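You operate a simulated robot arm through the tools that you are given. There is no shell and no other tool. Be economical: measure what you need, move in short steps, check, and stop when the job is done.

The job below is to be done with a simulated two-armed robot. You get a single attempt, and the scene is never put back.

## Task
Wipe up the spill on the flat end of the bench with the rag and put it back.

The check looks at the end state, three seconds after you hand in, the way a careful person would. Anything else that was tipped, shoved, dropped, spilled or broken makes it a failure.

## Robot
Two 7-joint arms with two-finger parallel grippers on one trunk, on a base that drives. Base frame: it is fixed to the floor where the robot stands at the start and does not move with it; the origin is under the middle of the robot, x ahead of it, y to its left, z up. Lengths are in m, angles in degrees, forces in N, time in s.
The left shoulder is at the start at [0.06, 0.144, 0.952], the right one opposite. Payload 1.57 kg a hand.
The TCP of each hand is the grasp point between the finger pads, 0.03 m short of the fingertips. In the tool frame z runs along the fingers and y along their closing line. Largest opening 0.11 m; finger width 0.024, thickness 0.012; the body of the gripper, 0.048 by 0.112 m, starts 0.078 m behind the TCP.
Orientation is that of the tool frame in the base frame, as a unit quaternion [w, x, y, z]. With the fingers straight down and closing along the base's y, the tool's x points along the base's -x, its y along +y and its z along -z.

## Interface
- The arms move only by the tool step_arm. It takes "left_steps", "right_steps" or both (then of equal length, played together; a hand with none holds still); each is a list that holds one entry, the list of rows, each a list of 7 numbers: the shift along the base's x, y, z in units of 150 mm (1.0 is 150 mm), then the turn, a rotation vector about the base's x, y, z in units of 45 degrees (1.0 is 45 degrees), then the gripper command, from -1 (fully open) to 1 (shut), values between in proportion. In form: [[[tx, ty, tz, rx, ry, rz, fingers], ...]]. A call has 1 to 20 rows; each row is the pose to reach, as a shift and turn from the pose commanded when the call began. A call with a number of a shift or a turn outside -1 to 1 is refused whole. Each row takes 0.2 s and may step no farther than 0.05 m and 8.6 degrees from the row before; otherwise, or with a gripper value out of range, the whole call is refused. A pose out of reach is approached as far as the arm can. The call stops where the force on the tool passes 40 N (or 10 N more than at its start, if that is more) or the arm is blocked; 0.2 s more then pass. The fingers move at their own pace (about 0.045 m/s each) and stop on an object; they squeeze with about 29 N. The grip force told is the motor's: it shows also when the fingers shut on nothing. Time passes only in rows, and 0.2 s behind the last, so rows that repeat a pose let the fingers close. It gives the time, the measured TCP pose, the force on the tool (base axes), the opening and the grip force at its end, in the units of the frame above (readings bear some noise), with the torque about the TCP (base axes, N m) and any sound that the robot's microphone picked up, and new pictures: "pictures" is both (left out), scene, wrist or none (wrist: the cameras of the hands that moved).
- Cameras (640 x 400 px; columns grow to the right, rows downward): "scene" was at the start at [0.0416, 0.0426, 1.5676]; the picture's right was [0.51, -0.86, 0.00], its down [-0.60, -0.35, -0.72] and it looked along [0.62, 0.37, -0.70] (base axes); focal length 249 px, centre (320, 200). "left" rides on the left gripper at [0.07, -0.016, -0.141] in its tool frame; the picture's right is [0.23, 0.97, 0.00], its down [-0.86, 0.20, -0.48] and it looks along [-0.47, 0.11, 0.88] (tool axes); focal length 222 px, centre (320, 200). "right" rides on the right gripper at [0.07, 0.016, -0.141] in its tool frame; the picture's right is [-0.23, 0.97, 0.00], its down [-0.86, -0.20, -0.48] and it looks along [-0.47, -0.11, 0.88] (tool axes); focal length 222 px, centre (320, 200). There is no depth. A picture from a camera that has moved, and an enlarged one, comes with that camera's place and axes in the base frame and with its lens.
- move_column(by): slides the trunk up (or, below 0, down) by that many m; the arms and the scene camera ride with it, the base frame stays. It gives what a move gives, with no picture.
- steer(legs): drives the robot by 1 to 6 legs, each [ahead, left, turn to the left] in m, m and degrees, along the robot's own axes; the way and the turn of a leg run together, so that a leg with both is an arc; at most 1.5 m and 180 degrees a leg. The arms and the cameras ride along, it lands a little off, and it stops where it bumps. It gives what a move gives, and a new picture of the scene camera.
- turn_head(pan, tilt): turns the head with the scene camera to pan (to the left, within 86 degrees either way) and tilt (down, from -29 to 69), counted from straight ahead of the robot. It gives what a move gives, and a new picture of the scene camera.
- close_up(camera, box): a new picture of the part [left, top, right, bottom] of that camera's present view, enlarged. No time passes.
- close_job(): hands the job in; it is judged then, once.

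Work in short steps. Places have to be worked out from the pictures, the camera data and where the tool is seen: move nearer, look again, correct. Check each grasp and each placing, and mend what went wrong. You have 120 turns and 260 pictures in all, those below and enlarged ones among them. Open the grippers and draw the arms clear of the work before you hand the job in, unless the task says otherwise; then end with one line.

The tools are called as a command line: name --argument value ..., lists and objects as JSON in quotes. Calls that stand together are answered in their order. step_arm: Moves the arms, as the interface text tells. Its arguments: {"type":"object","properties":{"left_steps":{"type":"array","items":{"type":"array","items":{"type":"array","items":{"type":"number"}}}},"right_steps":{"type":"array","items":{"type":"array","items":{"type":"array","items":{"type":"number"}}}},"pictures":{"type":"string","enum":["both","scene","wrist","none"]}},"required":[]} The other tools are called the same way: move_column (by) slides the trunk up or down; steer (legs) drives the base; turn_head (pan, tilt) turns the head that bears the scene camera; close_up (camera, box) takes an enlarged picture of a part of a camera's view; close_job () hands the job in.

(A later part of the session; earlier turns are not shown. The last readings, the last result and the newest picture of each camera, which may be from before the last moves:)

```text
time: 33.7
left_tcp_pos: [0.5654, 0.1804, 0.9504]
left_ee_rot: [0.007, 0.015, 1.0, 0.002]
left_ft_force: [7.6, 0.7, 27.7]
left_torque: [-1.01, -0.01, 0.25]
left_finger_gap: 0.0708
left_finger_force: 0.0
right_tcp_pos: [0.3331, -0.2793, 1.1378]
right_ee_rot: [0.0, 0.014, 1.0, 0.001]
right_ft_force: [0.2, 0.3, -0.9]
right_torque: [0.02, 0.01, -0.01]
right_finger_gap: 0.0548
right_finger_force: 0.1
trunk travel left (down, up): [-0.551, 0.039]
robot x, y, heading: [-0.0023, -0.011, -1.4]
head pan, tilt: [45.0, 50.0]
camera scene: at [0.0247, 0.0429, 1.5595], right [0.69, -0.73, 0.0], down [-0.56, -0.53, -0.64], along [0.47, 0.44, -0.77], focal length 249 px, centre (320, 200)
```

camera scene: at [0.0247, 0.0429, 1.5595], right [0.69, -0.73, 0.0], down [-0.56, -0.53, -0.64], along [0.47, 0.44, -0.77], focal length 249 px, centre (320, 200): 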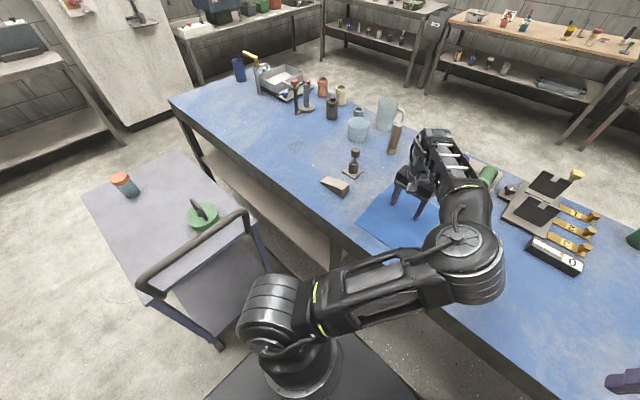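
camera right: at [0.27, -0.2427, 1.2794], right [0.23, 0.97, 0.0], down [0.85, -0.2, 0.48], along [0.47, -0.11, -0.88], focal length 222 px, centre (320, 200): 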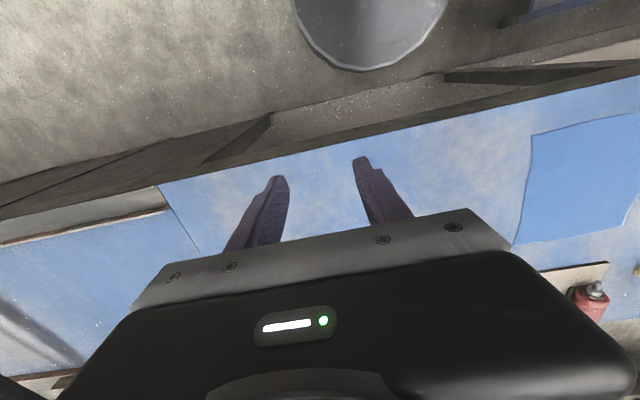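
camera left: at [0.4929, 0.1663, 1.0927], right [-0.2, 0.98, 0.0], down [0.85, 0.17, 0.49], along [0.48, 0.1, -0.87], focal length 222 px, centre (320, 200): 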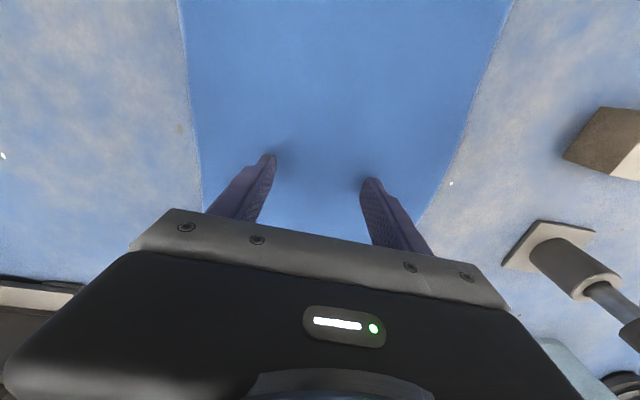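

The elbow has flipped low and inward and is resting at the bench edge, so it's not the fingers. I'll lift straight up, raise the trunk, and retrace to the elbow-out pose before approaching again.

step_arm --left_steps '[[[0, 0, 0.25, 0, 0, 0, -0.3], [0, 0, 0.5, 0, 0, 0, -0.3], [0, 0, 0.8, 0, 0, 0, -0.3], [0, 0, 1, 0, 0, 0, -0.3]]]' --pictures "none"

move_column --by 0.038

step_arm --left_steps '[[[-0.3, 0.1, 0, 0, 0, 0, -0.3], [-0.6, 0.2, 0, 0, 0, 0, -0.3], [-0.85, 0.3, 0, 0, 0, 0, -0.3], [-1, 0.55, 0, 0, 0, 0, -0.3], [-1, 0.85, 0, 0, 0, 0, -0.3]]]' --pictures "scene"

```text
time: 34.7
left_tcp_pos: [0.5626, 0.18, 1.1005]
left_ee_rot: [0.009, 0.015, 1.0, 0.001]
left_ft_force: [0.3, -0.8, 0.5]
left_torque: [0.01, -0.01, -0.01]
left_finger_gap: 0.0717
left_finger_force: 0.1
left hand out of reach, approached as far as the arm can: row 4
right_tcp_pos: [0.3345, -0.2788, 1.1371]
right_ee_rot: [0.0, 0.014, 1.0, 0.0]
right_ft_force: [-0.2, 0.4, -0.1]
right_torque: [-0.01, 0.01, 0.0]
right_finger_gap: 0.055
right_finger_force: 0.0
trunk travel left (down, up): [-0.551, 0.039]
robot x, y, heading: [-0.0021, -0.0078, -1.6]
head pan, tilt: [45.0, 50.0]
```

```text
time: 35.5
left_tcp_pos: [0.564, 0.1791, 1.1373]
left_ee_rot: [0.008, 0.016, 1.0, 0.001]
left_ft_force: [0.7, -0.6, 0.9]
left_torque: [-0.02, -0.04, -0.01]
left_finger_gap: 0.0714
left_finger_force: 0.0
right_tcp_pos: [0.3336, -0.2794, 1.1743]
right_ee_rot: [0.0, 0.015, 1.0, 0.0]
right_ft_force: [0.5, 0.2, -0.2]
right_torque: [0.01, -0.03, 0.0]
right_finger_gap: 0.0549
right_finger_force: 0.0
trunk travel left (down, up): [-0.589, 0.001]
robot x, y, heading: [0.0019, -0.014, -1.5]
head pan, tilt: [45.0, 50.0]
```

```text
time: 36.7
left_tcp_pos: [0.4172, 0.3061, 1.137]
left_ee_rot: [0.008, 0.016, 1.0, 0.002]
left_ft_force: [0.5, 0.1, -0.1]
left_torque: [-0.04, 0.0, 0.02]
left_finger_gap: 0.0715
left_finger_force: 0.1
right_tcp_pos: [0.3352, -0.2776, 1.1745]
right_ee_rot: [-0.001, 0.013, 1.0, 0.0]
right_ft_force: [0.5, -0.4, -0.4]
right_torque: [-0.02, 0.01, 0.0]
right_finger_gap: 0.0551
right_finger_force: 0.1
trunk travel left (down, up): [-0.589, 0.001]
robot x, y, heading: [0.0009, -0.013, -1.9]
head pan, tilt: [45.0, 50.0]
camera scene: at [0.0264, 0.0454, 1.5972], right [0.69, -0.73, 0.0], down [-0.56, -0.53, -0.64], along [0.47, 0.44, -0.77], focal length 249 px, centre (320, 200)
```

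scene: 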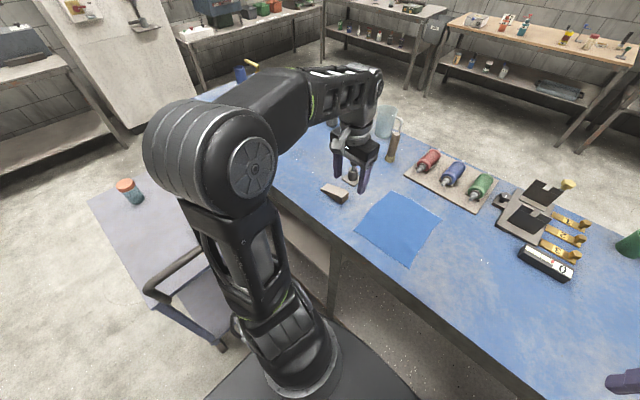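

The elbow is up again. I'll come down closer first at short reach, then go forward low over the rag.

step_arm --left_steps '[[[0, -0.2, -0.2, 0, 0, 0, -0.3], [0, -0.4, -0.4, 0, 0, 0, -0.3], [0, -0.6, -0.6, 0, 0, 0, -0.3], [0.1, -0.8, -0.75, 0, 0, 0, -0.3], [0.3, -0.8, -0.85, 0, 0, 0, -0.3]]]' --pictures "scene"

```text
time: 37.9
left_tcp_pos: [0.4612, 0.1892, 1.0119]
left_ee_rot: [0.007, 0.016, 1.0, 0.002]
left_ft_force: [-0.5, -0.2, 0.0]
left_torque: [-0.02, -0.01, -0.01]
left_finger_gap: 0.0712
left_finger_force: 0.1
right_tcp_pos: [0.3344, -0.2791, 1.1758]
right_ee_rot: [0.0, 0.014, 1.0, 0.0]
right_ft_force: [0.4, 0.4, -0.8]
right_torque: [0.03, -0.01, 0.03]
right_finger_gap: 0.0549
right_finger_force: 0.0
trunk travel left (down, up): [-0.589, 0.001]
robot x, y, heading: [0.0011, -0.0097, -1.6]
head pan, tilt: [45.0, 50.0]
camera scene: at [0.0271, 0.044, 1.5973], right [0.69, -0.73, 0.0], down [-0.56, -0.53, -0.64], along [0.47, 0.44, -0.77], focal length 249 px, centre (320, 200)
```

scene: 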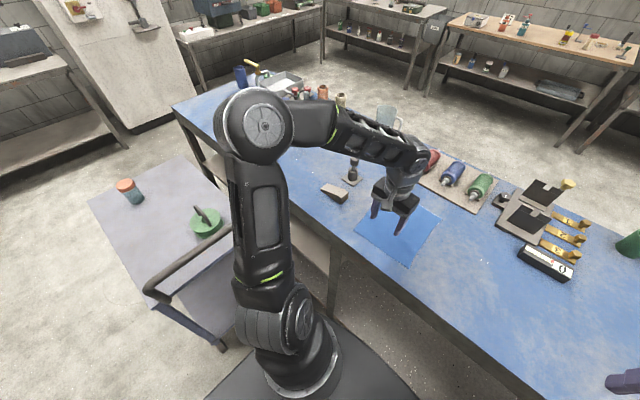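

Good posture with the elbow out. Continue forward to the rag centre at this height.

step_arm --left_steps '[[[0.2, 0, 0, 0, 0, 0, -0.3], [0.4, 0, -0.1, 0, 0, 0, -0.3], [0.6, 0, -0.2, 0, 0, 0, -0.3], [0.68, 0, -0.3, 0, 0, 0, -0.3], [0.68, 0, -0.4, 0, 0, 0, -0.3]]]' --pictures "both"

```text
time: 39.1
left_tcp_pos: [0.5625, 0.1844, 0.9524]
left_ee_rot: [0.009, 0.016, 1.0, 0.002]
left_ft_force: [-0.7, 0.3, 2.9]
left_torque: [-0.03, 0.04, 0.04]
left_finger_gap: 0.0712
left_finger_force: 0.1
right_tcp_pos: [0.3338, -0.2788, 1.1762]
right_ee_rot: [0.0, 0.015, 1.0, 0.0]
right_ft_force: [0.3, -1.0, -0.3]
right_torque: [0.0, 0.04, 0.02]
right_finger_gap: 0.0552
right_finger_force: 0.1
trunk travel left (down, up): [-0.589, 0.001]
robot x, y, heading: [-0.0019, -0.009, -1.5]
head pan, tilt: [45.0, 50.0]
camera scene: at [0.026, 0.0435, 1.5974], right [0.69, -0.73, 0.0], down [-0.56, -0.53, -0.64], along [0.47, 0.44, -0.77], focal length 249 px, centre (320, 200)
camera left: at [0.4888, 0.17, 1.0926], right [-0.2, 0.98, 0.0], down [0.85, 0.17, 0.49], along [0.48, 0.1, -0.87], focal length 222 px, centre (320, 200)
```

scene: 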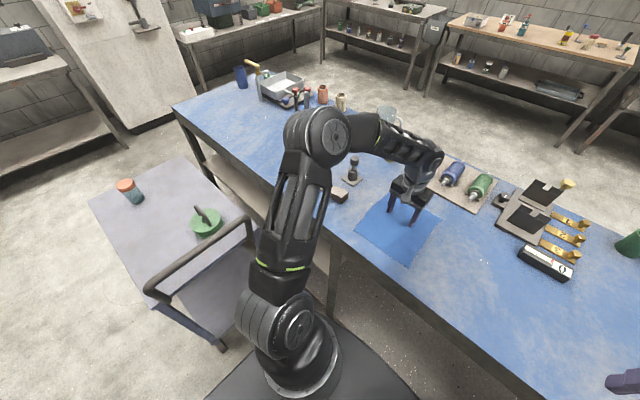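
left: 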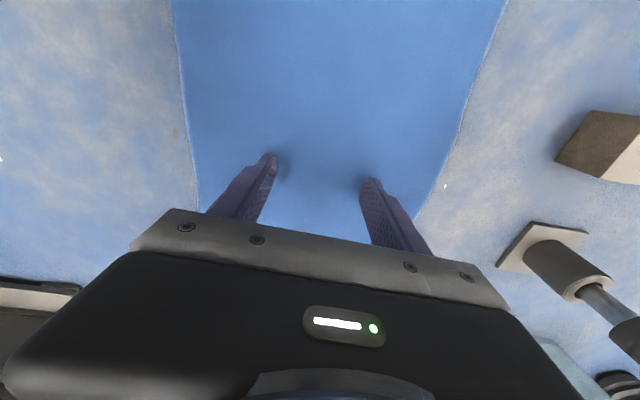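

Elbow stays up. Descend slowly toward the cloth.

step_arm --left_steps '[[[0, 0, -0.1, 0, 0, 0, -0.3], [0, 0, -0.2, 0, 0, 0, -0.3], [0, 0, -0.27, 0, 0, 0, -0.3], [0, 0, -0.3, 0, 0, 0, -0.3]]]' --pictures "wrist"

```text
time: 39.5
left_tcp_pos: [0.5646, 0.1828, 0.9514]
left_ee_rot: [0.014, 0.016, 1.0, 0.0]
left_ft_force: [-5.2, 0.6, 20.1]
left_torque: [-0.6, 0.47, -0.15]
left_finger_gap: 0.0714
left_finger_force: 0.1
right_tcp_pos: [0.3336, -0.2798, 1.1748]
right_ee_rot: [0.0, 0.014, 1.0, 0.0]
right_ft_force: [0.2, -0.3, 0.6]
right_torque: [-0.04, 0.05, 0.01]
right_finger_gap: 0.0552
right_finger_force: 0.1
trunk travel left (down, up): [-0.589, 0.001]
robot x, y, heading: [-0.0029, -0.0085, -1.5]
head pan, tilt: [45.0, 50.0]
stopped in row 1 (left hand): the force on the tool passed its limit (the readings are from after the stop); the commanded pose is now the measured one
camera left: at [0.4896, 0.1695, 1.0917], right [-0.2, 0.98, 0.0], down [0.85, 0.17, 0.5], along [0.49, 0.09, -0.86], focal length 222 px, centre (320, 200)
```

left: 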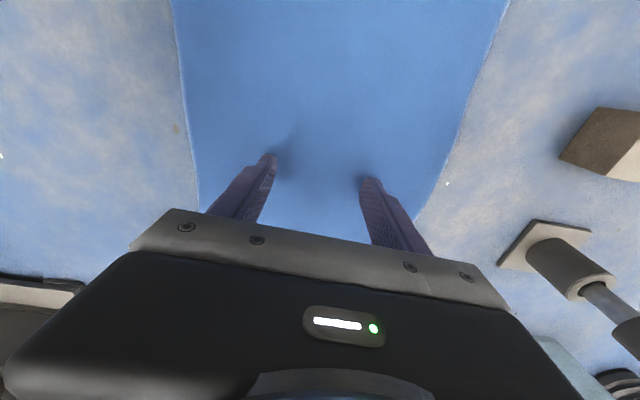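

Triangulating the white specks gives a surface height of ~0.92, so this is real fingertip contact with the cloth, not an elbow problem. Rag centre then becomes (0.54, 0.175) and the spill (0.565, 0.68). I'll shift to the centre, lower to light contact, and pinch.

step_arm --left_steps '[[[0, 0, 0.1, 0, 0, 0, -0.3], [-0.15, -0.05, 0.1, 0, 0, 0, -0.3], [-0.15, -0.05, 0.0, 0, 0, 0, -0.3], [-0.15, -0.05, -0.02, 0, 0, 0, -0.3]]]' --pictures "none"

step_arm --left_steps '[[[0, 0, 0, 0, 0, 0, 0.2], [0, 0, 0, 0, 0, 0, 0.6], [0, 0, 0, 0, 0, 0, 1], [0, 0, 0, 0, 0, 0, 1], [0, 0, 0, 0, 0, 0, 1], [0, 0, 0, 0, 0, 0, 1]]]' --pictures "both"

```text
time: 40.7
left_tcp_pos: [0.5449, 0.1766, 0.9525]
left_ee_rot: [0.018, 0.016, 1.0, 0.0]
left_ft_force: [-3.7, 0.9, 17.8]
left_torque: [-0.13, 0.35, -0.02]
left_finger_gap: 0.0718
left_finger_force: 0.1
right_tcp_pos: [0.334, -0.2791, 1.1747]
right_ee_rot: [0.001, 0.014, 1.0, 0.001]
right_ft_force: [0.4, -0.3, -0.3]
right_torque: [-0.01, 0.0, -0.01]
right_finger_gap: 0.055
right_finger_force: 0.1
trunk travel left (down, up): [-0.589, 0.001]
robot x, y, heading: [-0.0037, -0.0105, -1.7]
head pan, tilt: [45.0, 50.0]
stopped in row 4 (left hand): the force on the tool passed its limit (the readings are from after the stop); the commanded pose is now the measured one
```

```text
time: 42.1
left_tcp_pos: [0.5435, 0.1764, 0.9515]
left_ee_rot: [0.019, 0.016, 1.0, 0.001]
left_ft_force: [1.7, 2.0, 36.2]
left_torque: [0.04, 0.31, 0.06]
left_finger_gap: 0.0026
left_finger_force: 23.8
right_tcp_pos: [0.3324, -0.2791, 1.1762]
right_ee_rot: [0.0, 0.014, 1.0, 0.001]
right_ft_force: [0.3, 0.3, 0.6]
right_torque: [0.03, -0.02, -0.03]
right_finger_gap: 0.055
right_finger_force: 0.1
trunk travel left (down, up): [-0.589, 0.001]
robot x, y, heading: [0.0011, -0.009, -1.7]
head pan, tilt: [45.0, 50.0]
camera scene: at [0.0232, 0.0428, 1.5976], right [0.69, -0.73, 0.0], down [-0.56, -0.53, -0.64], along [0.47, 0.44, -0.76], focal length 249 px, centre (320, 200)
camera left: at [0.4677, 0.1626, 1.091], right [-0.2, 0.98, -0.01], down [0.84, 0.17, 0.51], along [0.5, 0.09, -0.86], focal length 222 px, centre (320, 200)
```

scene: 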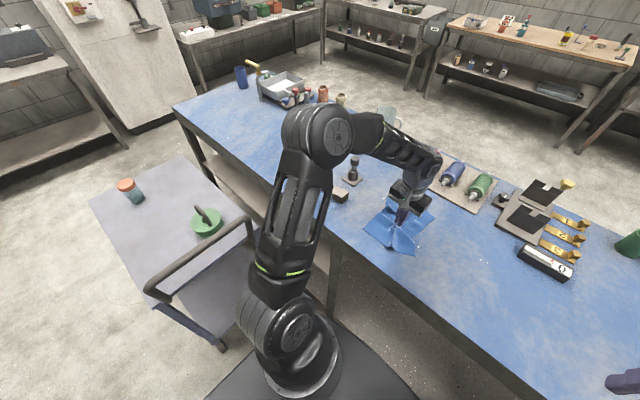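
left: 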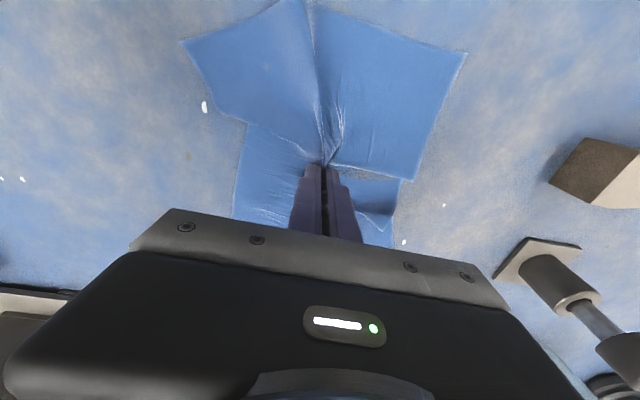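

The cloth has bunched between the fingers (gap 2.6 mm). I'll lift it gently and check.

step_arm --left_steps '[[[0, 0, 0.1, 0, 0, 0, 1], [0, 0, 0.3, 0, 0, 0, 1], [0, 0, 0.5, 0, 0, 0, 1], [0, 0, 0.7, 0, 0, 0, 1], [0, 0, 0.9, 0, 0, 0, 1]]]' --pictures "both"

```text
time: 43.3
left_tcp_pos: [0.5433, 0.1763, 1.0817]
left_ee_rot: [0.016, 0.016, 1.0, 0.0]
left_ft_force: [0.0, 0.1, -0.3]
left_torque: [0.01, 0.0, -0.01]
left_finger_gap: 0.0024
left_finger_force: 24.1
right_tcp_pos: [0.3331, -0.2787, 1.1753]
right_ee_rot: [0.0, 0.014, 1.0, 0.001]
right_ft_force: [-0.2, -0.4, -0.1]
right_torque: [0.01, 0.0, -0.01]
right_finger_gap: 0.0549
right_finger_force: 0.1
trunk travel left (down, up): [-0.589, 0.001]
robot x, y, heading: [-0.0002, -0.0117, -1.5]
head pan, tilt: [45.0, 50.0]
camera scene: at [0.026, 0.0437, 1.5973], right [0.69, -0.73, 0.0], down [-0.56, -0.53, -0.64], along [0.47, 0.44, -0.77], focal length 249 px, centre (320, 200)
camera left: at [0.4678, 0.1612, 1.2214], right [-0.2, 0.98, -0.01], down [0.84, 0.17, 0.51], along [0.5, 0.09, -0.86], focal length 222 px, centre (320, 200)
```

scene: 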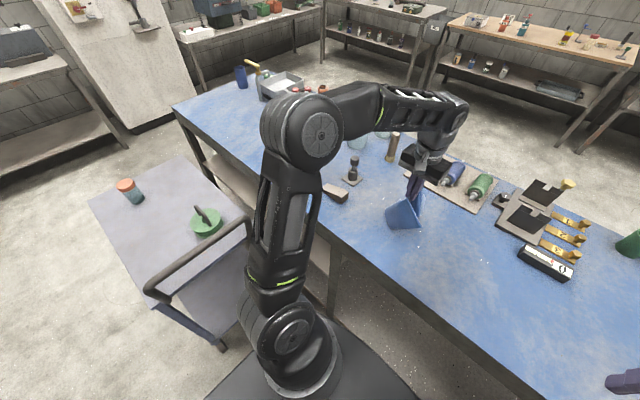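
left: 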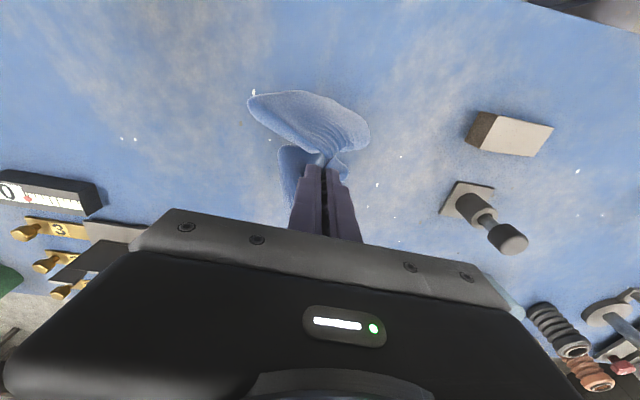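

The rag is held, its hem hanging about 10 cm. I'll raise it and draw it back, then slide the base left ~0.17 m, which should stay clear of the cart (its near side is at y≈0.6).

step_arm --left_steps '[[[-0.1, 0, 0.25, 0, 0, 0, 1], [-0.3, 0, 0.45, 0, 0, 0, 1], [-0.5, 0, 0.6, 0, 0, 0, 1], [-0.65, 0, 0.65, 0, 0, 0, 1]]]' --pictures "none"

turn_head --pan 75 --tilt 66

```text
time: 44.3
left_tcp_pos: [0.4462, 0.1788, 1.1807]
left_ee_rot: [0.018, 0.016, 1.0, 0.001]
left_ft_force: [-0.4, 0.2, -0.2]
left_torque: [0.01, -0.01, 0.0]
left_finger_gap: 0.0024
left_finger_force: 23.6
right_tcp_pos: [0.3334, -0.2799, 1.1755]
right_ee_rot: [0.001, 0.014, 1.0, 0.0]
right_ft_force: [-0.1, -0.4, 0.2]
right_torque: [-0.02, -0.02, 0.01]
right_finger_gap: 0.0549
right_finger_force: 0.1
trunk travel left (down, up): [-0.589, 0.001]
robot x, y, heading: [0.0003, -0.0094, -1.3]
head pan, tilt: [45.0, 50.0]
```

```text
time: 45.2
left_tcp_pos: [0.4454, 0.1794, 1.1809]
left_ee_rot: [0.017, 0.015, 1.0, 0.0]
left_ft_force: [0.1, 0.2, -0.7]
left_torque: [-0.02, -0.02, 0.0]
left_finger_gap: 0.0023
left_finger_force: 23.9
right_tcp_pos: [0.3343, -0.2785, 1.1753]
right_ee_rot: [0.0, 0.014, 1.0, 0.0]
right_ft_force: [0.9, -0.6, -0.3]
right_torque: [0.04, 0.0, -0.01]
right_finger_gap: 0.0547
right_finger_force: 0.1
trunk travel left (down, up): [-0.589, 0.001]
robot x, y, heading: [0.0032, -0.0109, -1.5]
head pan, tilt: [75.0, 66.0]
camera scene: at [-0.0127, 0.0477, 1.5782], right [0.96, -0.29, 0.0], down [-0.26, -0.88, -0.41], along [0.12, 0.39, -0.91], focal length 249 px, centre (320, 200)
```

scene: 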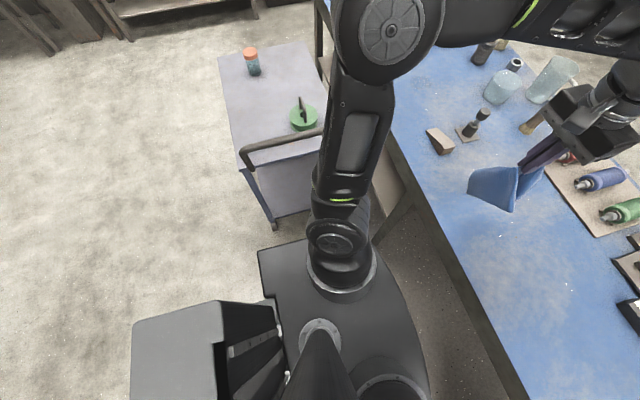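

Clearance to the cart looks fine for a 0.17 m slide left.

steer --legs '[[0, 0.17, 1.5]]'

turn_head --pan 45 --tilt 50

```text
time: 46.7
left_tcp_pos: [0.4436, 0.3638, 1.1812]
left_ee_rot: [0.017, 0.003, 1.0, -0.001]
left_ft_force: [0.5, 0.7, 0.4]
left_torque: [-0.05, 0.0, -0.02]
left_finger_gap: 0.0022
left_finger_force: 23.5
right_tcp_pos: [0.3448, -0.0969, 1.176]
right_ee_rot: [-0.001, 0.002, 1.0, -0.001]
right_ft_force: [-0.1, 0.9, -0.4]
right_torque: [-0.05, 0.03, 0.05]
right_finger_gap: 0.055
right_finger_force: 0.0
trunk travel left (down, up): [-0.589, 0.001]
robot x, y, heading: [0.0066, 0.1606, -0.2]
head pan, tilt: [75.0, 66.0]
camera scene: at [-0.0119, 0.2211, 1.5781], right [0.97, -0.26, 0.0], down [-0.24, -0.88, -0.41], along [0.11, 0.39, -0.91], focal length 249 px, centre (320, 200)
```

scene: 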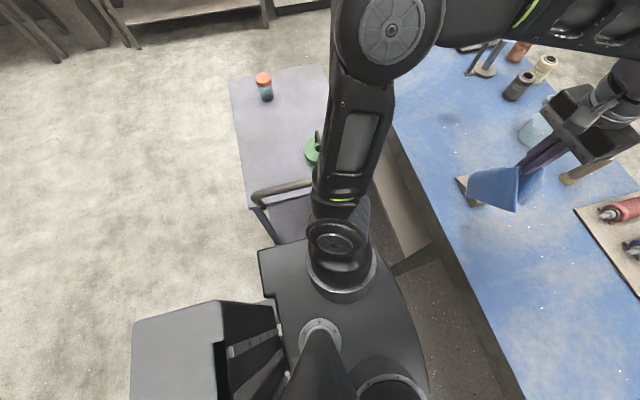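

```text
time: 47.6
left_tcp_pos: [0.4435, 0.363, 1.1823]
left_ee_rot: [0.017, 0.002, 1.0, 0.0]
left_ft_force: [-0.4, -0.3, -1.0]
left_torque: [-0.02, 0.0, -0.02]
left_finger_gap: 0.0022
left_finger_force: 24.2
right_tcp_pos: [0.3444, -0.0975, 1.1749]
right_ee_rot: [0.001, 0.001, 1.0, 0.0]
right_ft_force: [0.4, 0.5, -0.4]
right_torque: [-0.03, 0.01, 0.02]
right_finger_gap: 0.0551
right_finger_force: 0.1
trunk travel left (down, up): [-0.589, 0.001]
robot x, y, heading: [-0.0017, 0.1575, -0.0]
head pan, tilt: [45.0, 50.0]
camera scene: at [0.0271, 0.2166, 1.5973], right [0.71, -0.71, 0.0], down [-0.54, -0.54, -0.64], along [0.45, 0.45, -0.77], focal length 249 px, centre (320, 200)
```

scene: 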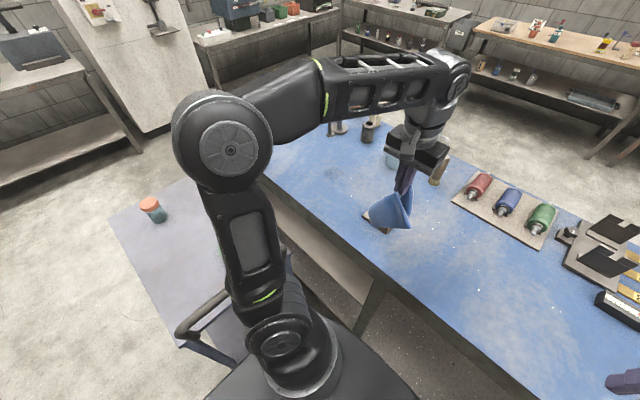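

The spill is at about (0.57, 0.665). I'll carry the rag over high, above the small tools, toward it.

step_arm --left_steps '[[[0, 0.3, 0, 0, 0, 0, 1], [0, 0.6, 0, 0, 0, 0, 1], [0.1, 0.85, -0.1, 0, 0, 0, 1], [0.2, 1, -0.25, 0, 0, 0, 1]]]' --pictures "none"

step_arm --left_steps '[[[0.1, 0.25, -0.1, 0, 0, 0, 1], [0.2, 0.5, -0.2, 0, 0, 0, 1], [0.35, 0.75, -0.3, 0, 0, 0, 1], [0.5, 0.95, -0.4, 0, 0, 0, 1]]]' --pictures "both"

```text
time: 48.6
left_tcp_pos: [0.4765, 0.5142, 1.143]
left_ee_rot: [0.018, 0.002, 1.0, 0.0]
left_ft_force: [0.2, 0.7, 0.3]
left_torque: [0.02, 0.02, 0.01]
left_finger_gap: 0.0022
left_finger_force: 23.5
right_tcp_pos: [0.3437, -0.0965, 1.1746]
right_ee_rot: [0.0, 0.001, 1.0, 0.001]
right_ft_force: [-1.1, 0.9, -0.7]
right_torque: [0.02, 0.01, 0.01]
right_finger_gap: 0.0551
right_finger_force: 0.1
trunk travel left (down, up): [-0.589, 0.001]
robot x, y, heading: [0.0018, 0.1592, -0.1]
head pan, tilt: [45.0, 50.0]
```

```text
time: 49.6
left_tcp_pos: [0.5519, 0.6551, 1.0841]
left_ee_rot: [0.017, 0.002, 1.0, 0.0]
left_ft_force: [0.3, 0.3, -0.3]
left_torque: [-0.01, 0.0, 0.01]
left_finger_gap: 0.0023
left_finger_force: 23.4
right_tcp_pos: [0.3441, -0.0963, 1.1759]
right_ee_rot: [0.0, 0.001, 1.0, -0.001]
right_ft_force: [0.4, -0.4, 0.3]
right_torque: [0.0, 0.05, 0.02]
right_finger_gap: 0.055
right_finger_force: 0.0
trunk travel left (down, up): [-0.589, 0.001]
robot x, y, heading: [0.0009, 0.1628, -0.2]
head pan, tilt: [45.0, 50.0]
camera scene: at [0.028, 0.2172, 1.5973], right [0.71, -0.71, 0.0], down [-0.54, -0.54, -0.64], along [0.45, 0.45, -0.77], focal length 249 px, centre (320, 200)
camera left: at [0.4767, 0.6389, 1.2231], right [-0.22, 0.98, -0.01], down [0.84, 0.2, 0.51], along [0.5, 0.11, -0.86], focal length 222 px, centre (320, 200)
```

scene: 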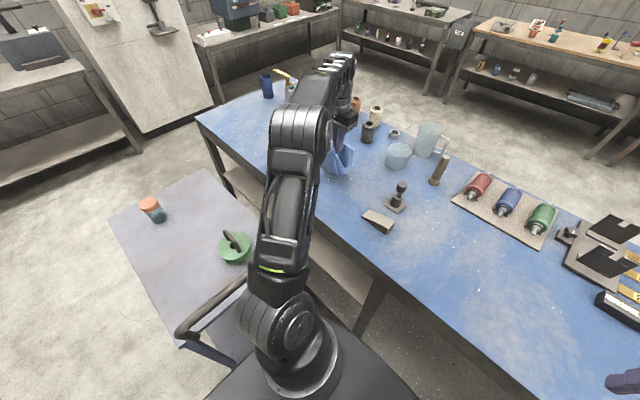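
left: 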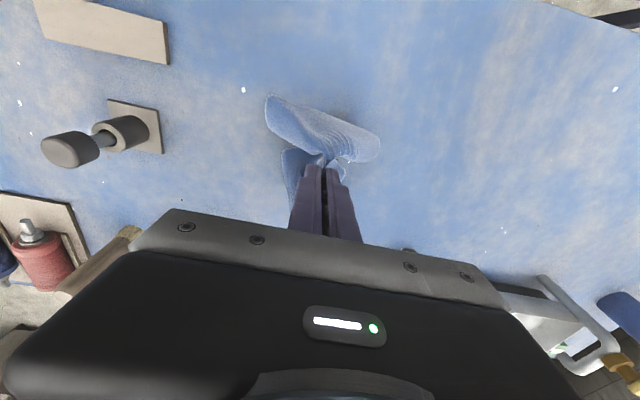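

I'll zoom in to locate the spill relative to the rag.

close_up --camera "left" --box '[200, 40, 520, 240]'

close_up --camera "scene" --box '[240, 90, 432, 210]'

```text
2.00 times, centred on (360, 140) of left
camera zoom: at [0.4767, 0.6389, 1.2231], right [-0.22, 0.98, -0.01], down [0.84, 0.2, 0.51], along [0.5, 0.11, -0.86], focal length 444 px, centre (240, 320)
```

zoom: 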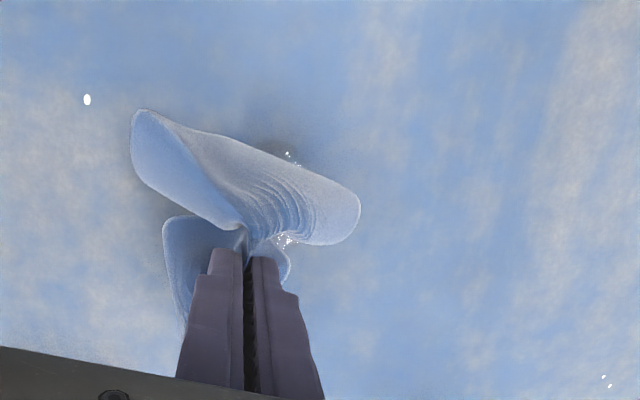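

```text
3.33 times, centred on (336, 150) of scene
camera zoom: at [0.028, 0.2172, 1.5973], right [0.71, -0.71, 0.0], down [-0.54, -0.54, -0.64], along [0.45, 0.45, -0.77], focal length 831 px, centre (267, 367)
```

zoom: 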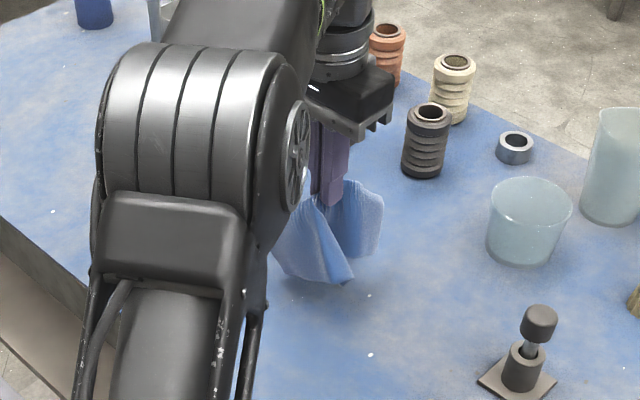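

Glints place the spill beneath the rag at about (0.56, 0.675). I'll lower the rag onto it.

step_arm --left_steps '[[[0.03, 0.1, -0.25, 0, 0, 0, 1], [0.05, 0.13, -0.5, 0, 0, 0, 1], [0.05, 0.13, -0.7, 0, 0, 0, 1], [0.05, 0.13, -0.8, 0, 0, 0, 1], [0.05, 0.13, -0.85, 0, 0, 0, 1]]]' --pictures "wrist"

```text
time: 50.8
left_tcp_pos: [0.5554, 0.6762, 0.957]
left_ee_rot: [0.018, 0.002, 1.0, 0.001]
left_ft_force: [-0.3, 0.4, 0.9]
left_torque: [-0.02, -0.03, 0.0]
left_finger_gap: 0.0024
left_finger_force: 23.9
right_tcp_pos: [0.344, -0.0986, 1.1754]
right_ee_rot: [0.0, 0.001, 1.0, 0.0]
right_ft_force: [-0.4, 0.7, 0.0]
right_torque: [-0.01, 0.02, -0.01]
right_finger_gap: 0.0551
right_finger_force: 0.1
trunk travel left (down, up): [-0.589, 0.001]
robot x, y, heading: [0.0024, 0.1599, -0.1]
head pan, tilt: [45.0, 50.0]
camera left: at [0.4799, 0.6588, 1.0968], right [-0.22, 0.97, -0.01], down [0.84, 0.19, 0.51], along [0.5, 0.11, -0.86], focal length 222 px, centre (320, 200)
```

left: 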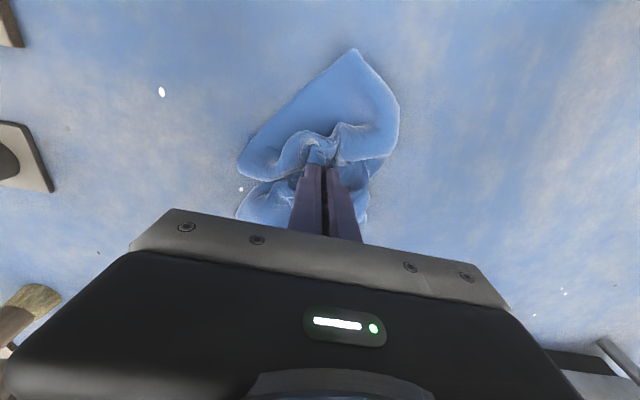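

Cloth is down on the spill. I'll wipe with light pressure in back-and-forth strokes over ±5 cm.

step_arm --left_steps '[[[0, 0, -0.03, 0, 0, 0, 1], [0.25, 0, -0.03, 0, 0, 0, 1], [0, 0, -0.03, 0, 0, 0, 1], [-0.3, 0, -0.03, 0, 0, 0, 1], [-0.3, 0.25, -0.03, 0, 0, 0, 1], [0, 0.25, -0.03, 0, 0, 0, 1], [0.3, 0.25, -0.03, 0, 0, 0, 1], [0.3, 0, -0.03, 0, 0, 0, 1], [0.3, -0.25, -0.03, 0, 0, 0, 1], [0, -0.25, -0.03, 0, 0, 0, 1], [-0.3, -0.25, -0.03, 0, 0, 0, 1], [-0.3, 0, -0.03, 0, 0, 0, 1], [0, 0, -0.03, 0, 0, 0, 1]]]' --pictures "wrist"

```text
time: 53.6
left_tcp_pos: [0.5548, 0.6744, 0.9534]
left_ee_rot: [0.017, 0.003, 1.0, 0.0]
left_ft_force: [-1.8, 0.1, 4.4]
left_torque: [-0.02, 0.08, -0.01]
left_finger_gap: 0.0022
left_finger_force: 23.5
right_tcp_pos: [0.3443, -0.0984, 1.1747]
right_ee_rot: [0.0, -0.001, 1.0, 0.001]
right_ft_force: [0.1, -0.3, -0.2]
right_torque: [0.08, 0.0, 0.01]
right_finger_gap: 0.0552
right_finger_force: 0.1
trunk travel left (down, up): [-0.589, 0.001]
robot x, y, heading: [-0.0015, 0.1618, -0.2]
head pan, tilt: [45.0, 50.0]
camera left: at [0.4794, 0.6568, 1.0932], right [-0.22, 0.97, -0.01], down [0.84, 0.19, 0.51], along [0.5, 0.11, -0.86], focal length 222 px, centre (320, 200)
```

left: 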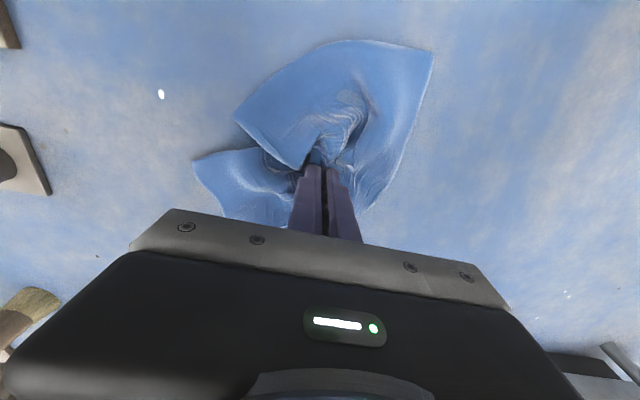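

Good light contact throughout. I'll do another pass then lift and inspect.

step_arm --left_steps '[[[0, 0.25, -0.02, 0, 0, 0, 1], [-0.2, 0.35, -0.02, 0, 0, 0, 1], [-0.2, 0.05, -0.02, 0, 0, 0, 1], [-0.2, -0.25, -0.02, 0, 0, 0, 1], [0, -0.35, -0.02, 0, 0, 0, 1], [0, -0.05, -0.02, 0, 0, 0, 1], [0, 0.25, -0.02, 0, 0, 0, 1], [0.2, 0.35, -0.02, 0, 0, 0, 1], [0.2, 0.05, -0.02, 0, 0, 0, 1], [0.2, -0.25, -0.02, 0, 0, 0, 1], [0, -0.15, -0.02, 0, 0, 0, 1], [0, 0, 0, 0, 0, 0, 1], [0, 0, 0.25, 0, 0, 0, 1], [0, 0, 0.5, 0, 0, 0, 1], [0, 0, 0.75, 0, 0, 0, 1], [0, 0, 1, 0, 0, 0, 1]]]' --pictures "wrist"

step_arm --left_steps '[[[-0.2, -0.2, 0.1, 0, 0, 0, 1], [-0.4, -0.4, 0.2, 0, 0, 0, 1], [-0.6, -0.6, 0.3, 0, 0, 0, 1], [-0.75, -0.85, 0.4, 0, 0, 0, 1], [-0.75, -1, 0.45, 0, 0, 0, 1]]]' --pictures "both"

close_up --camera "scene" --box '[260, 110, 452, 230]'

```text
time: 57.0
left_tcp_pos: [0.5562, 0.6755, 1.0832]
left_ee_rot: [0.018, 0.003, 1.0, 0.0]
left_ft_force: [0.9, 0.7, 0.2]
left_torque: [0.0, 0.01, 0.01]
left_finger_gap: 0.0022
left_finger_force: 23.6
left hand out of reach, approached as far as the arm can: row 16
right_tcp_pos: [0.3446, -0.0976, 1.1752]
right_ee_rot: [0.0, 0.001, 1.0, 0.0]
right_ft_force: [0.2, -0.1, -0.3]
right_torque: [0.01, 0.02, -0.01]
right_finger_gap: 0.0548
right_finger_force: 0.1
trunk travel left (down, up): [-0.589, 0.001]
robot x, y, heading: [0.0033, 0.1599, -0.2]
head pan, tilt: [45.0, 50.0]
camera left: at [0.4809, 0.6597, 1.2226], right [-0.22, 0.97, -0.01], down [0.84, 0.19, 0.51], along [0.5, 0.11, -0.86], focal length 222 px, centre (320, 200)
```

left: 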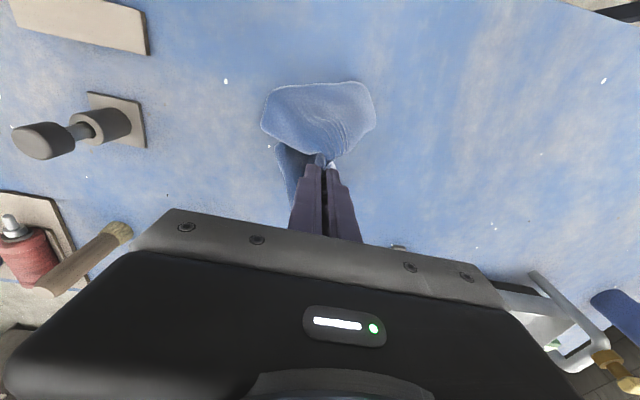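

```text
time: 58.2
left_tcp_pos: [0.4428, 0.5245, 1.1465]
left_ee_rot: [0.018, 0.002, 1.0, 0.001]
left_ft_force: [0.3, -0.2, 0.1]
left_torque: [0.02, 0.03, 0.0]
left_finger_gap: 0.0022
left_finger_force: 24.3
right_tcp_pos: [0.3449, -0.098, 1.1745]
right_ee_rot: [0.0, 0.001, 1.0, 0.0]
right_ft_force: [0.1, 0.4, -0.2]
right_torque: [-0.04, 0.01, 0.0]
right_finger_gap: 0.0549
right_finger_force: 0.1
trunk travel left (down, up): [-0.589, 0.001]
robot x, y, heading: [-0.0023, 0.1577, 0.2]
head pan, tilt: [45.0, 50.0]
camera scene: at [0.0276, 0.2162, 1.5973], right [0.71, -0.71, 0.0], down [-0.54, -0.54, -0.64], along [0.45, 0.45, -0.77], focal length 249 px, centre (320, 200)
camera left: at [0.3685, 0.5075, 1.2862], right [-0.22, 0.97, -0.01], down [0.84, 0.2, 0.51], along [0.5, 0.11, -0.86], focal length 222 px, centre (320, 200)
```

scene: 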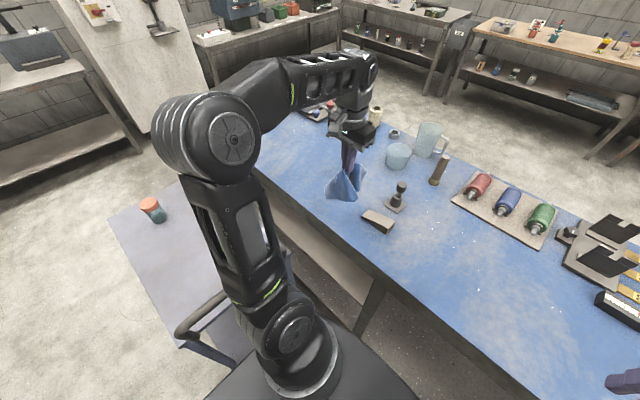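
left: 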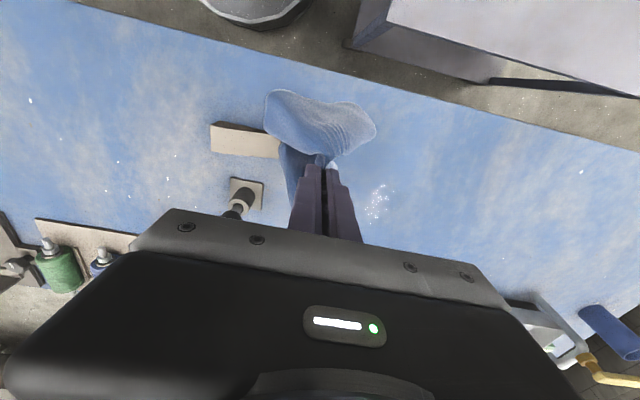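

```text
3.33 times, centred on (356, 170) of scene
camera zoom: at [0.0276, 0.2162, 1.5973], right [0.71, -0.71, 0.0], down [-0.54, -0.54, -0.64], along [0.45, 0.45, -0.77], focal length 831 px, centre (200, 300)
```

zoom: 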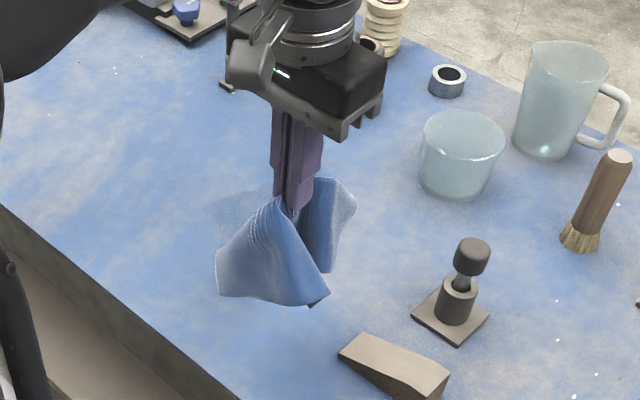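

Glints remain near wrist pixel (378,205); zooming in.

close_up --camera "left" --box '[300, 130, 492, 250]'

```text
3.33 times, centred on (396, 190) of left
camera zoom: at [0.3685, 0.5075, 1.2862], right [-0.22, 0.97, -0.01], down [0.84, 0.2, 0.51], along [0.5, 0.11, -0.86], focal length 740 px, centre (67, 233)
```

zoom: 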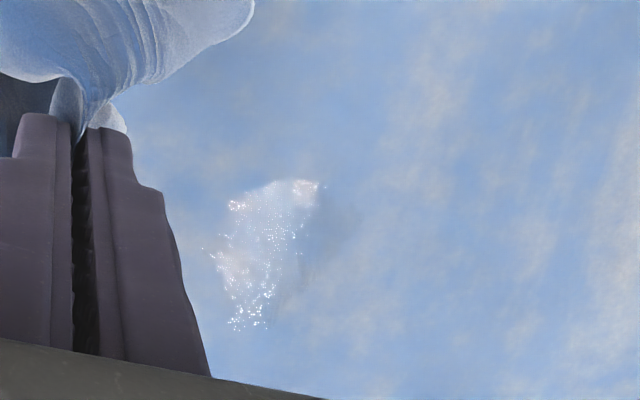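

Residue remains around (0.57, 0.67), spanning x 0.51–0.63. I'll go back and wipe again with firmer pressure and wider coverage.

step_arm --left_steps '[[[0.2, 0.2, -0.1, 0, 0, 0, 1], [0.4, 0.4, -0.2, 0, 0, 0, 1], [0.6, 0.6, -0.35, 0, 0, 0, 1], [0.7, 0.75, -0.55, 0, 0, 0, 1], [0.8, 0.9, -0.75, 0, 0, 0, 1], [0.85, 0.97, -0.98, 0, 0, 0, 1]]]' --pictures "none"

step_arm --left_steps '[[[0, 0, -0.3, 0, 0, 0, 1], [0, 0, -0.32, 0, 0, 0, 1], [0, 0, -0.33, 0, 0, 0, 1]]]' --pictures "wrist"

```text
time: 59.6
left_tcp_pos: [0.5708, 0.6708, 1.0062]
left_ee_rot: [0.018, 0.003, 1.0, 0.001]
left_ft_force: [-0.4, 1.3, 0.7]
left_torque: [-0.02, 0.0, 0.01]
left_finger_gap: 0.0024
left_finger_force: 23.1
right_tcp_pos: [0.343, -0.0973, 1.1757]
right_ee_rot: [0.0, 0.001, 1.0, 0.0]
right_ft_force: [0.1, 0.4, -0.4]
right_torque: [0.01, -0.03, -0.04]
right_finger_gap: 0.0551
right_finger_force: 0.1
trunk travel left (down, up): [-0.589, 0.001]
robot x, y, heading: [0.0031, 0.1614, -0.1]
head pan, tilt: [45.0, 50.0]
```

```text
time: 60.4
left_tcp_pos: [0.5712, 0.6695, 0.9568]
left_ee_rot: [0.019, 0.003, 1.0, 0.0]
left_ft_force: [-0.4, -0.1, 10.9]
left_torque: [-0.08, 0.08, -0.05]
left_finger_gap: 0.0028
left_finger_force: 23.7
right_tcp_pos: [0.3438, -0.0979, 1.1765]
right_ee_rot: [0.001, 0.001, 1.0, 0.0]
right_ft_force: [0.4, 0.2, -0.8]
right_torque: [0.02, 0.0, -0.02]
right_finger_gap: 0.055
right_finger_force: 0.0
trunk travel left (down, up): [-0.589, 0.001]
robot x, y, heading: [0.0023, 0.1603, -0.1]
head pan, tilt: [45.0, 50.0]
camera left: at [0.4961, 0.6518, 1.0959], right [-0.22, 0.97, -0.01], down [0.84, 0.19, 0.51], along [0.5, 0.11, -0.86], focal length 222 px, centre (320, 200)
```

left: 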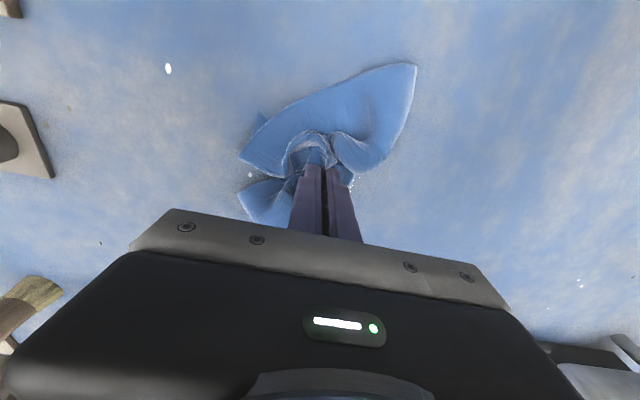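

Contact at ~11 N with folded cloth under the tips, good for wiping. Wide strokes along x over the entire patch.

step_arm --left_steps '[[[0.2, 0, -0.01, 0, 0, 0, 1], [0.4, 0, -0.01, 0, 0, 0, 1], [0.4, 0.15, -0.01, 0, 0, 0, 1], [0.13, 0.15, -0.01, 0, 0, 0, 1], [-0.13, 0.15, -0.01, 0, 0, 0, 1], [-0.4, 0.15, -0.01, 0, 0, 0, 1], [-0.4, 0.3, -0.01, 0, 0, 0, 1], [-0.13, 0.3, -0.01, 0, 0, 0, 1], [0.13, 0.3, -0.01, 0, 0, 0, 1], [0.4, 0.3, -0.01, 0, 0, 0, 1], [0.4, 0.05, -0.01, 0, 0, 0, 1], [0.13, 0.05, -0.01, 0, 0, 0, 1], [-0.13, 0.05, -0.01, 0, 0, 0, 1], [-0.4, 0.05, -0.01, 0, 0, 0, 1], [-0.4, -0.1, -0.01, 0, 0, 0, 1], [-0.13, -0.1, -0.01, 0, 0, 0, 1], [0.13, -0.1, -0.01, 0, 0, 0, 1], [0.4, -0.1, -0.01, 0, 0, 0, 1], [0.4, -0.25, -0.01, 0, 0, 0, 1], [0.13, -0.25, -0.01, 0, 0, 0, 1]]]' --pictures "none"

step_arm --left_steps '[[[-0.26, 0, -0.01, 0, 0, 0, 1], [-0.5, 0, -0.01, 0, 0, 0, 1], [-0.5, 0.2, -0.01, 0, 0, 0, 1], [-0.5, 0.5, -0.01, 0, 0, 0, 1], [-0.3, 0.5, -0.01, 0, 0, 0, 1], [-0.3, 0.2, -0.01, 0, 0, 0, 1], [-0.3, 0, -0.01, 0, 0, 0, 1], [-0.1, 0, -0.01, 0, 0, 0, 1], [-0.1, 0.25, -0.01, 0, 0, 0, 1], [-0.1, 0.5, -0.01, 0, 0, 0, 1], [0.1, 0.5, -0.01, 0, 0, 0, 1], [0.1, 0.25, -0.01, 0, 0, 0, 1], [0.1, 0, -0.01, 0, 0, 0, 1], [0.25, 0.1, -0.01, 0, 0, 0, 1], [0.25, 0.4, -0.01, 0, 0, 0, 1], [0, 0.25, 0, 0, 0, 0, 1]]]' --pictures "wrist"

```text
time: 64.6
left_tcp_pos: [0.5895, 0.6322, 0.9542]
left_ee_rot: [0.018, 0.003, 1.0, 0.0]
left_ft_force: [1.4, -0.3, 5.0]
left_torque: [0.0, -0.01, 0.01]
left_finger_gap: 0.0025
left_finger_force: 24.5
left hand out of reach, approached as far as the arm can: row 3, 10
right_tcp_pos: [0.344, -0.0968, 1.1752]
right_ee_rot: [0.0, 0.0, 1.0, 0.001]
right_ft_force: [0.0, 0.7, 0.1]
right_torque: [-0.05, -0.05, 0.01]
right_finger_gap: 0.0551
right_finger_force: 0.0
trunk travel left (down, up): [-0.589, 0.001]
robot x, y, heading: [0.0064, 0.1624, -0.1]
head pan, tilt: [45.0, 50.0]
```

```text
time: 68.0
left_tcp_pos: [0.5891, 0.6712, 0.9539]
left_ee_rot: [0.018, 0.001, 1.0, 0.001]
left_ft_force: [0.6, 1.0, 11.9]
left_torque: [0.03, 0.01, 0.03]
left_finger_gap: 0.0025
left_finger_force: 23.3
left hand out of reach, approached as far as the arm can: row 15
right_tcp_pos: [0.3431, -0.0987, 1.1746]
right_ee_rot: [0.001, 0.002, 1.0, 0.0]
right_ft_force: [-0.1, -0.2, 0.1]
right_torque: [-0.01, -0.01, 0.01]
right_finger_gap: 0.055
right_finger_force: 0.1
trunk travel left (down, up): [-0.589, 0.001]
robot x, y, heading: [-0.0008, 0.16, 0.2]
head pan, tilt: [45.0, 50.0]
camera left: at [0.5129, 0.6549, 1.0934], right [-0.22, 0.97, 0.0], down [0.84, 0.19, 0.51], along [0.5, 0.11, -0.86], focal length 222 px, centre (320, 200)
```

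left: 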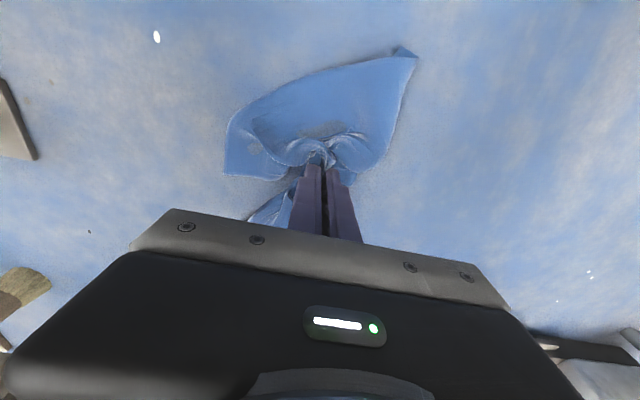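

Lift and return to the earlier viewing pose for a comparable look.

step_arm --left_steps '[[[0, 0, 0.25, 0, 0, 0, 1], [-0.05, -0.05, 0.5, 0, 0, 0, 1], [-0.1, -0.1, 0.75, 0, 0, 0, 1], [-0.3, -0.3, 0.9, 0, 0, 0, 1], [-0.5, -0.5, 1, 0, 0, 0, 1], [-0.7, -0.7, 1, 0, 0, 0, 1], [-0.9, -0.9, 1, 0, 0, 0, 1], [-0.98, -0.98, 1, 0, 0, 0, 1]]]' --pictures "wrist"

close_up --camera "left" --box '[300, 130, 492, 250]'

```text
time: 69.8
left_tcp_pos: [0.4437, 0.5215, 1.1032]
left_ee_rot: [0.018, 0.002, 1.0, 0.001]
left_ft_force: [-0.1, -0.9, 0.3]
left_torque: [-0.02, 0.04, -0.04]
left_finger_gap: 0.0023
left_finger_force: 23.8
right_tcp_pos: [0.3436, -0.098, 1.1751]
right_ee_rot: [0.0, 0.001, 1.0, 0.0]
right_ft_force: [0.2, 0.3, 1.1]
right_torque: [-0.01, 0.01, 0.01]
right_finger_gap: 0.0549
right_finger_force: 0.1
trunk travel left (down, up): [-0.589, 0.001]
robot x, y, heading: [0.0034, 0.1582, 0.0]
head pan, tilt: [45.0, 50.0]
camera left: at [0.367, 0.5056, 1.2429], right [-0.22, 0.97, -0.01], down [0.84, 0.19, 0.51], along [0.5, 0.11, -0.86], focal length 222 px, centre (320, 200)
```

left: 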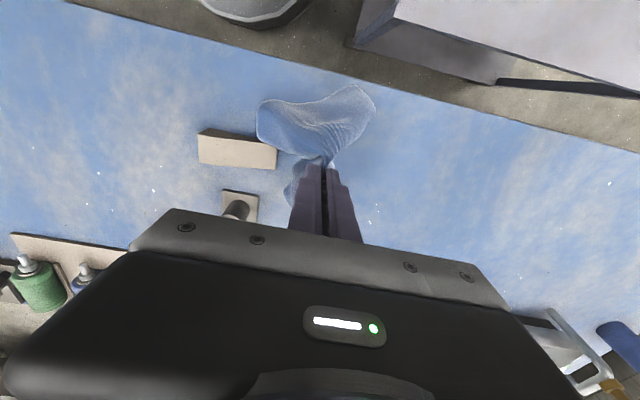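

```text
3.33 times, centred on (396, 190) of left
camera zoom: at [0.367, 0.5056, 1.2429], right [-0.22, 0.97, -0.01], down [0.84, 0.19, 0.51], along [0.5, 0.11, -0.86], focal length 740 px, centre (67, 233)
```

zoom: 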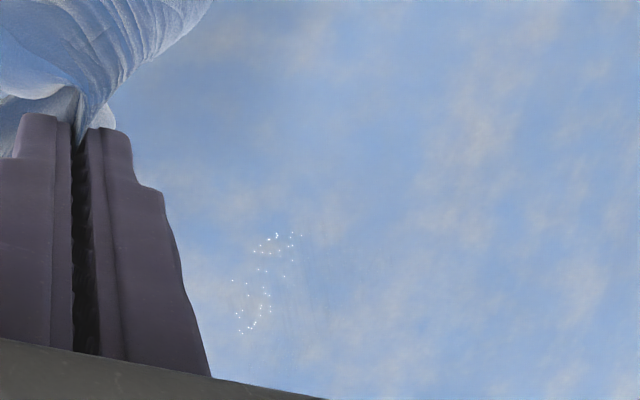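

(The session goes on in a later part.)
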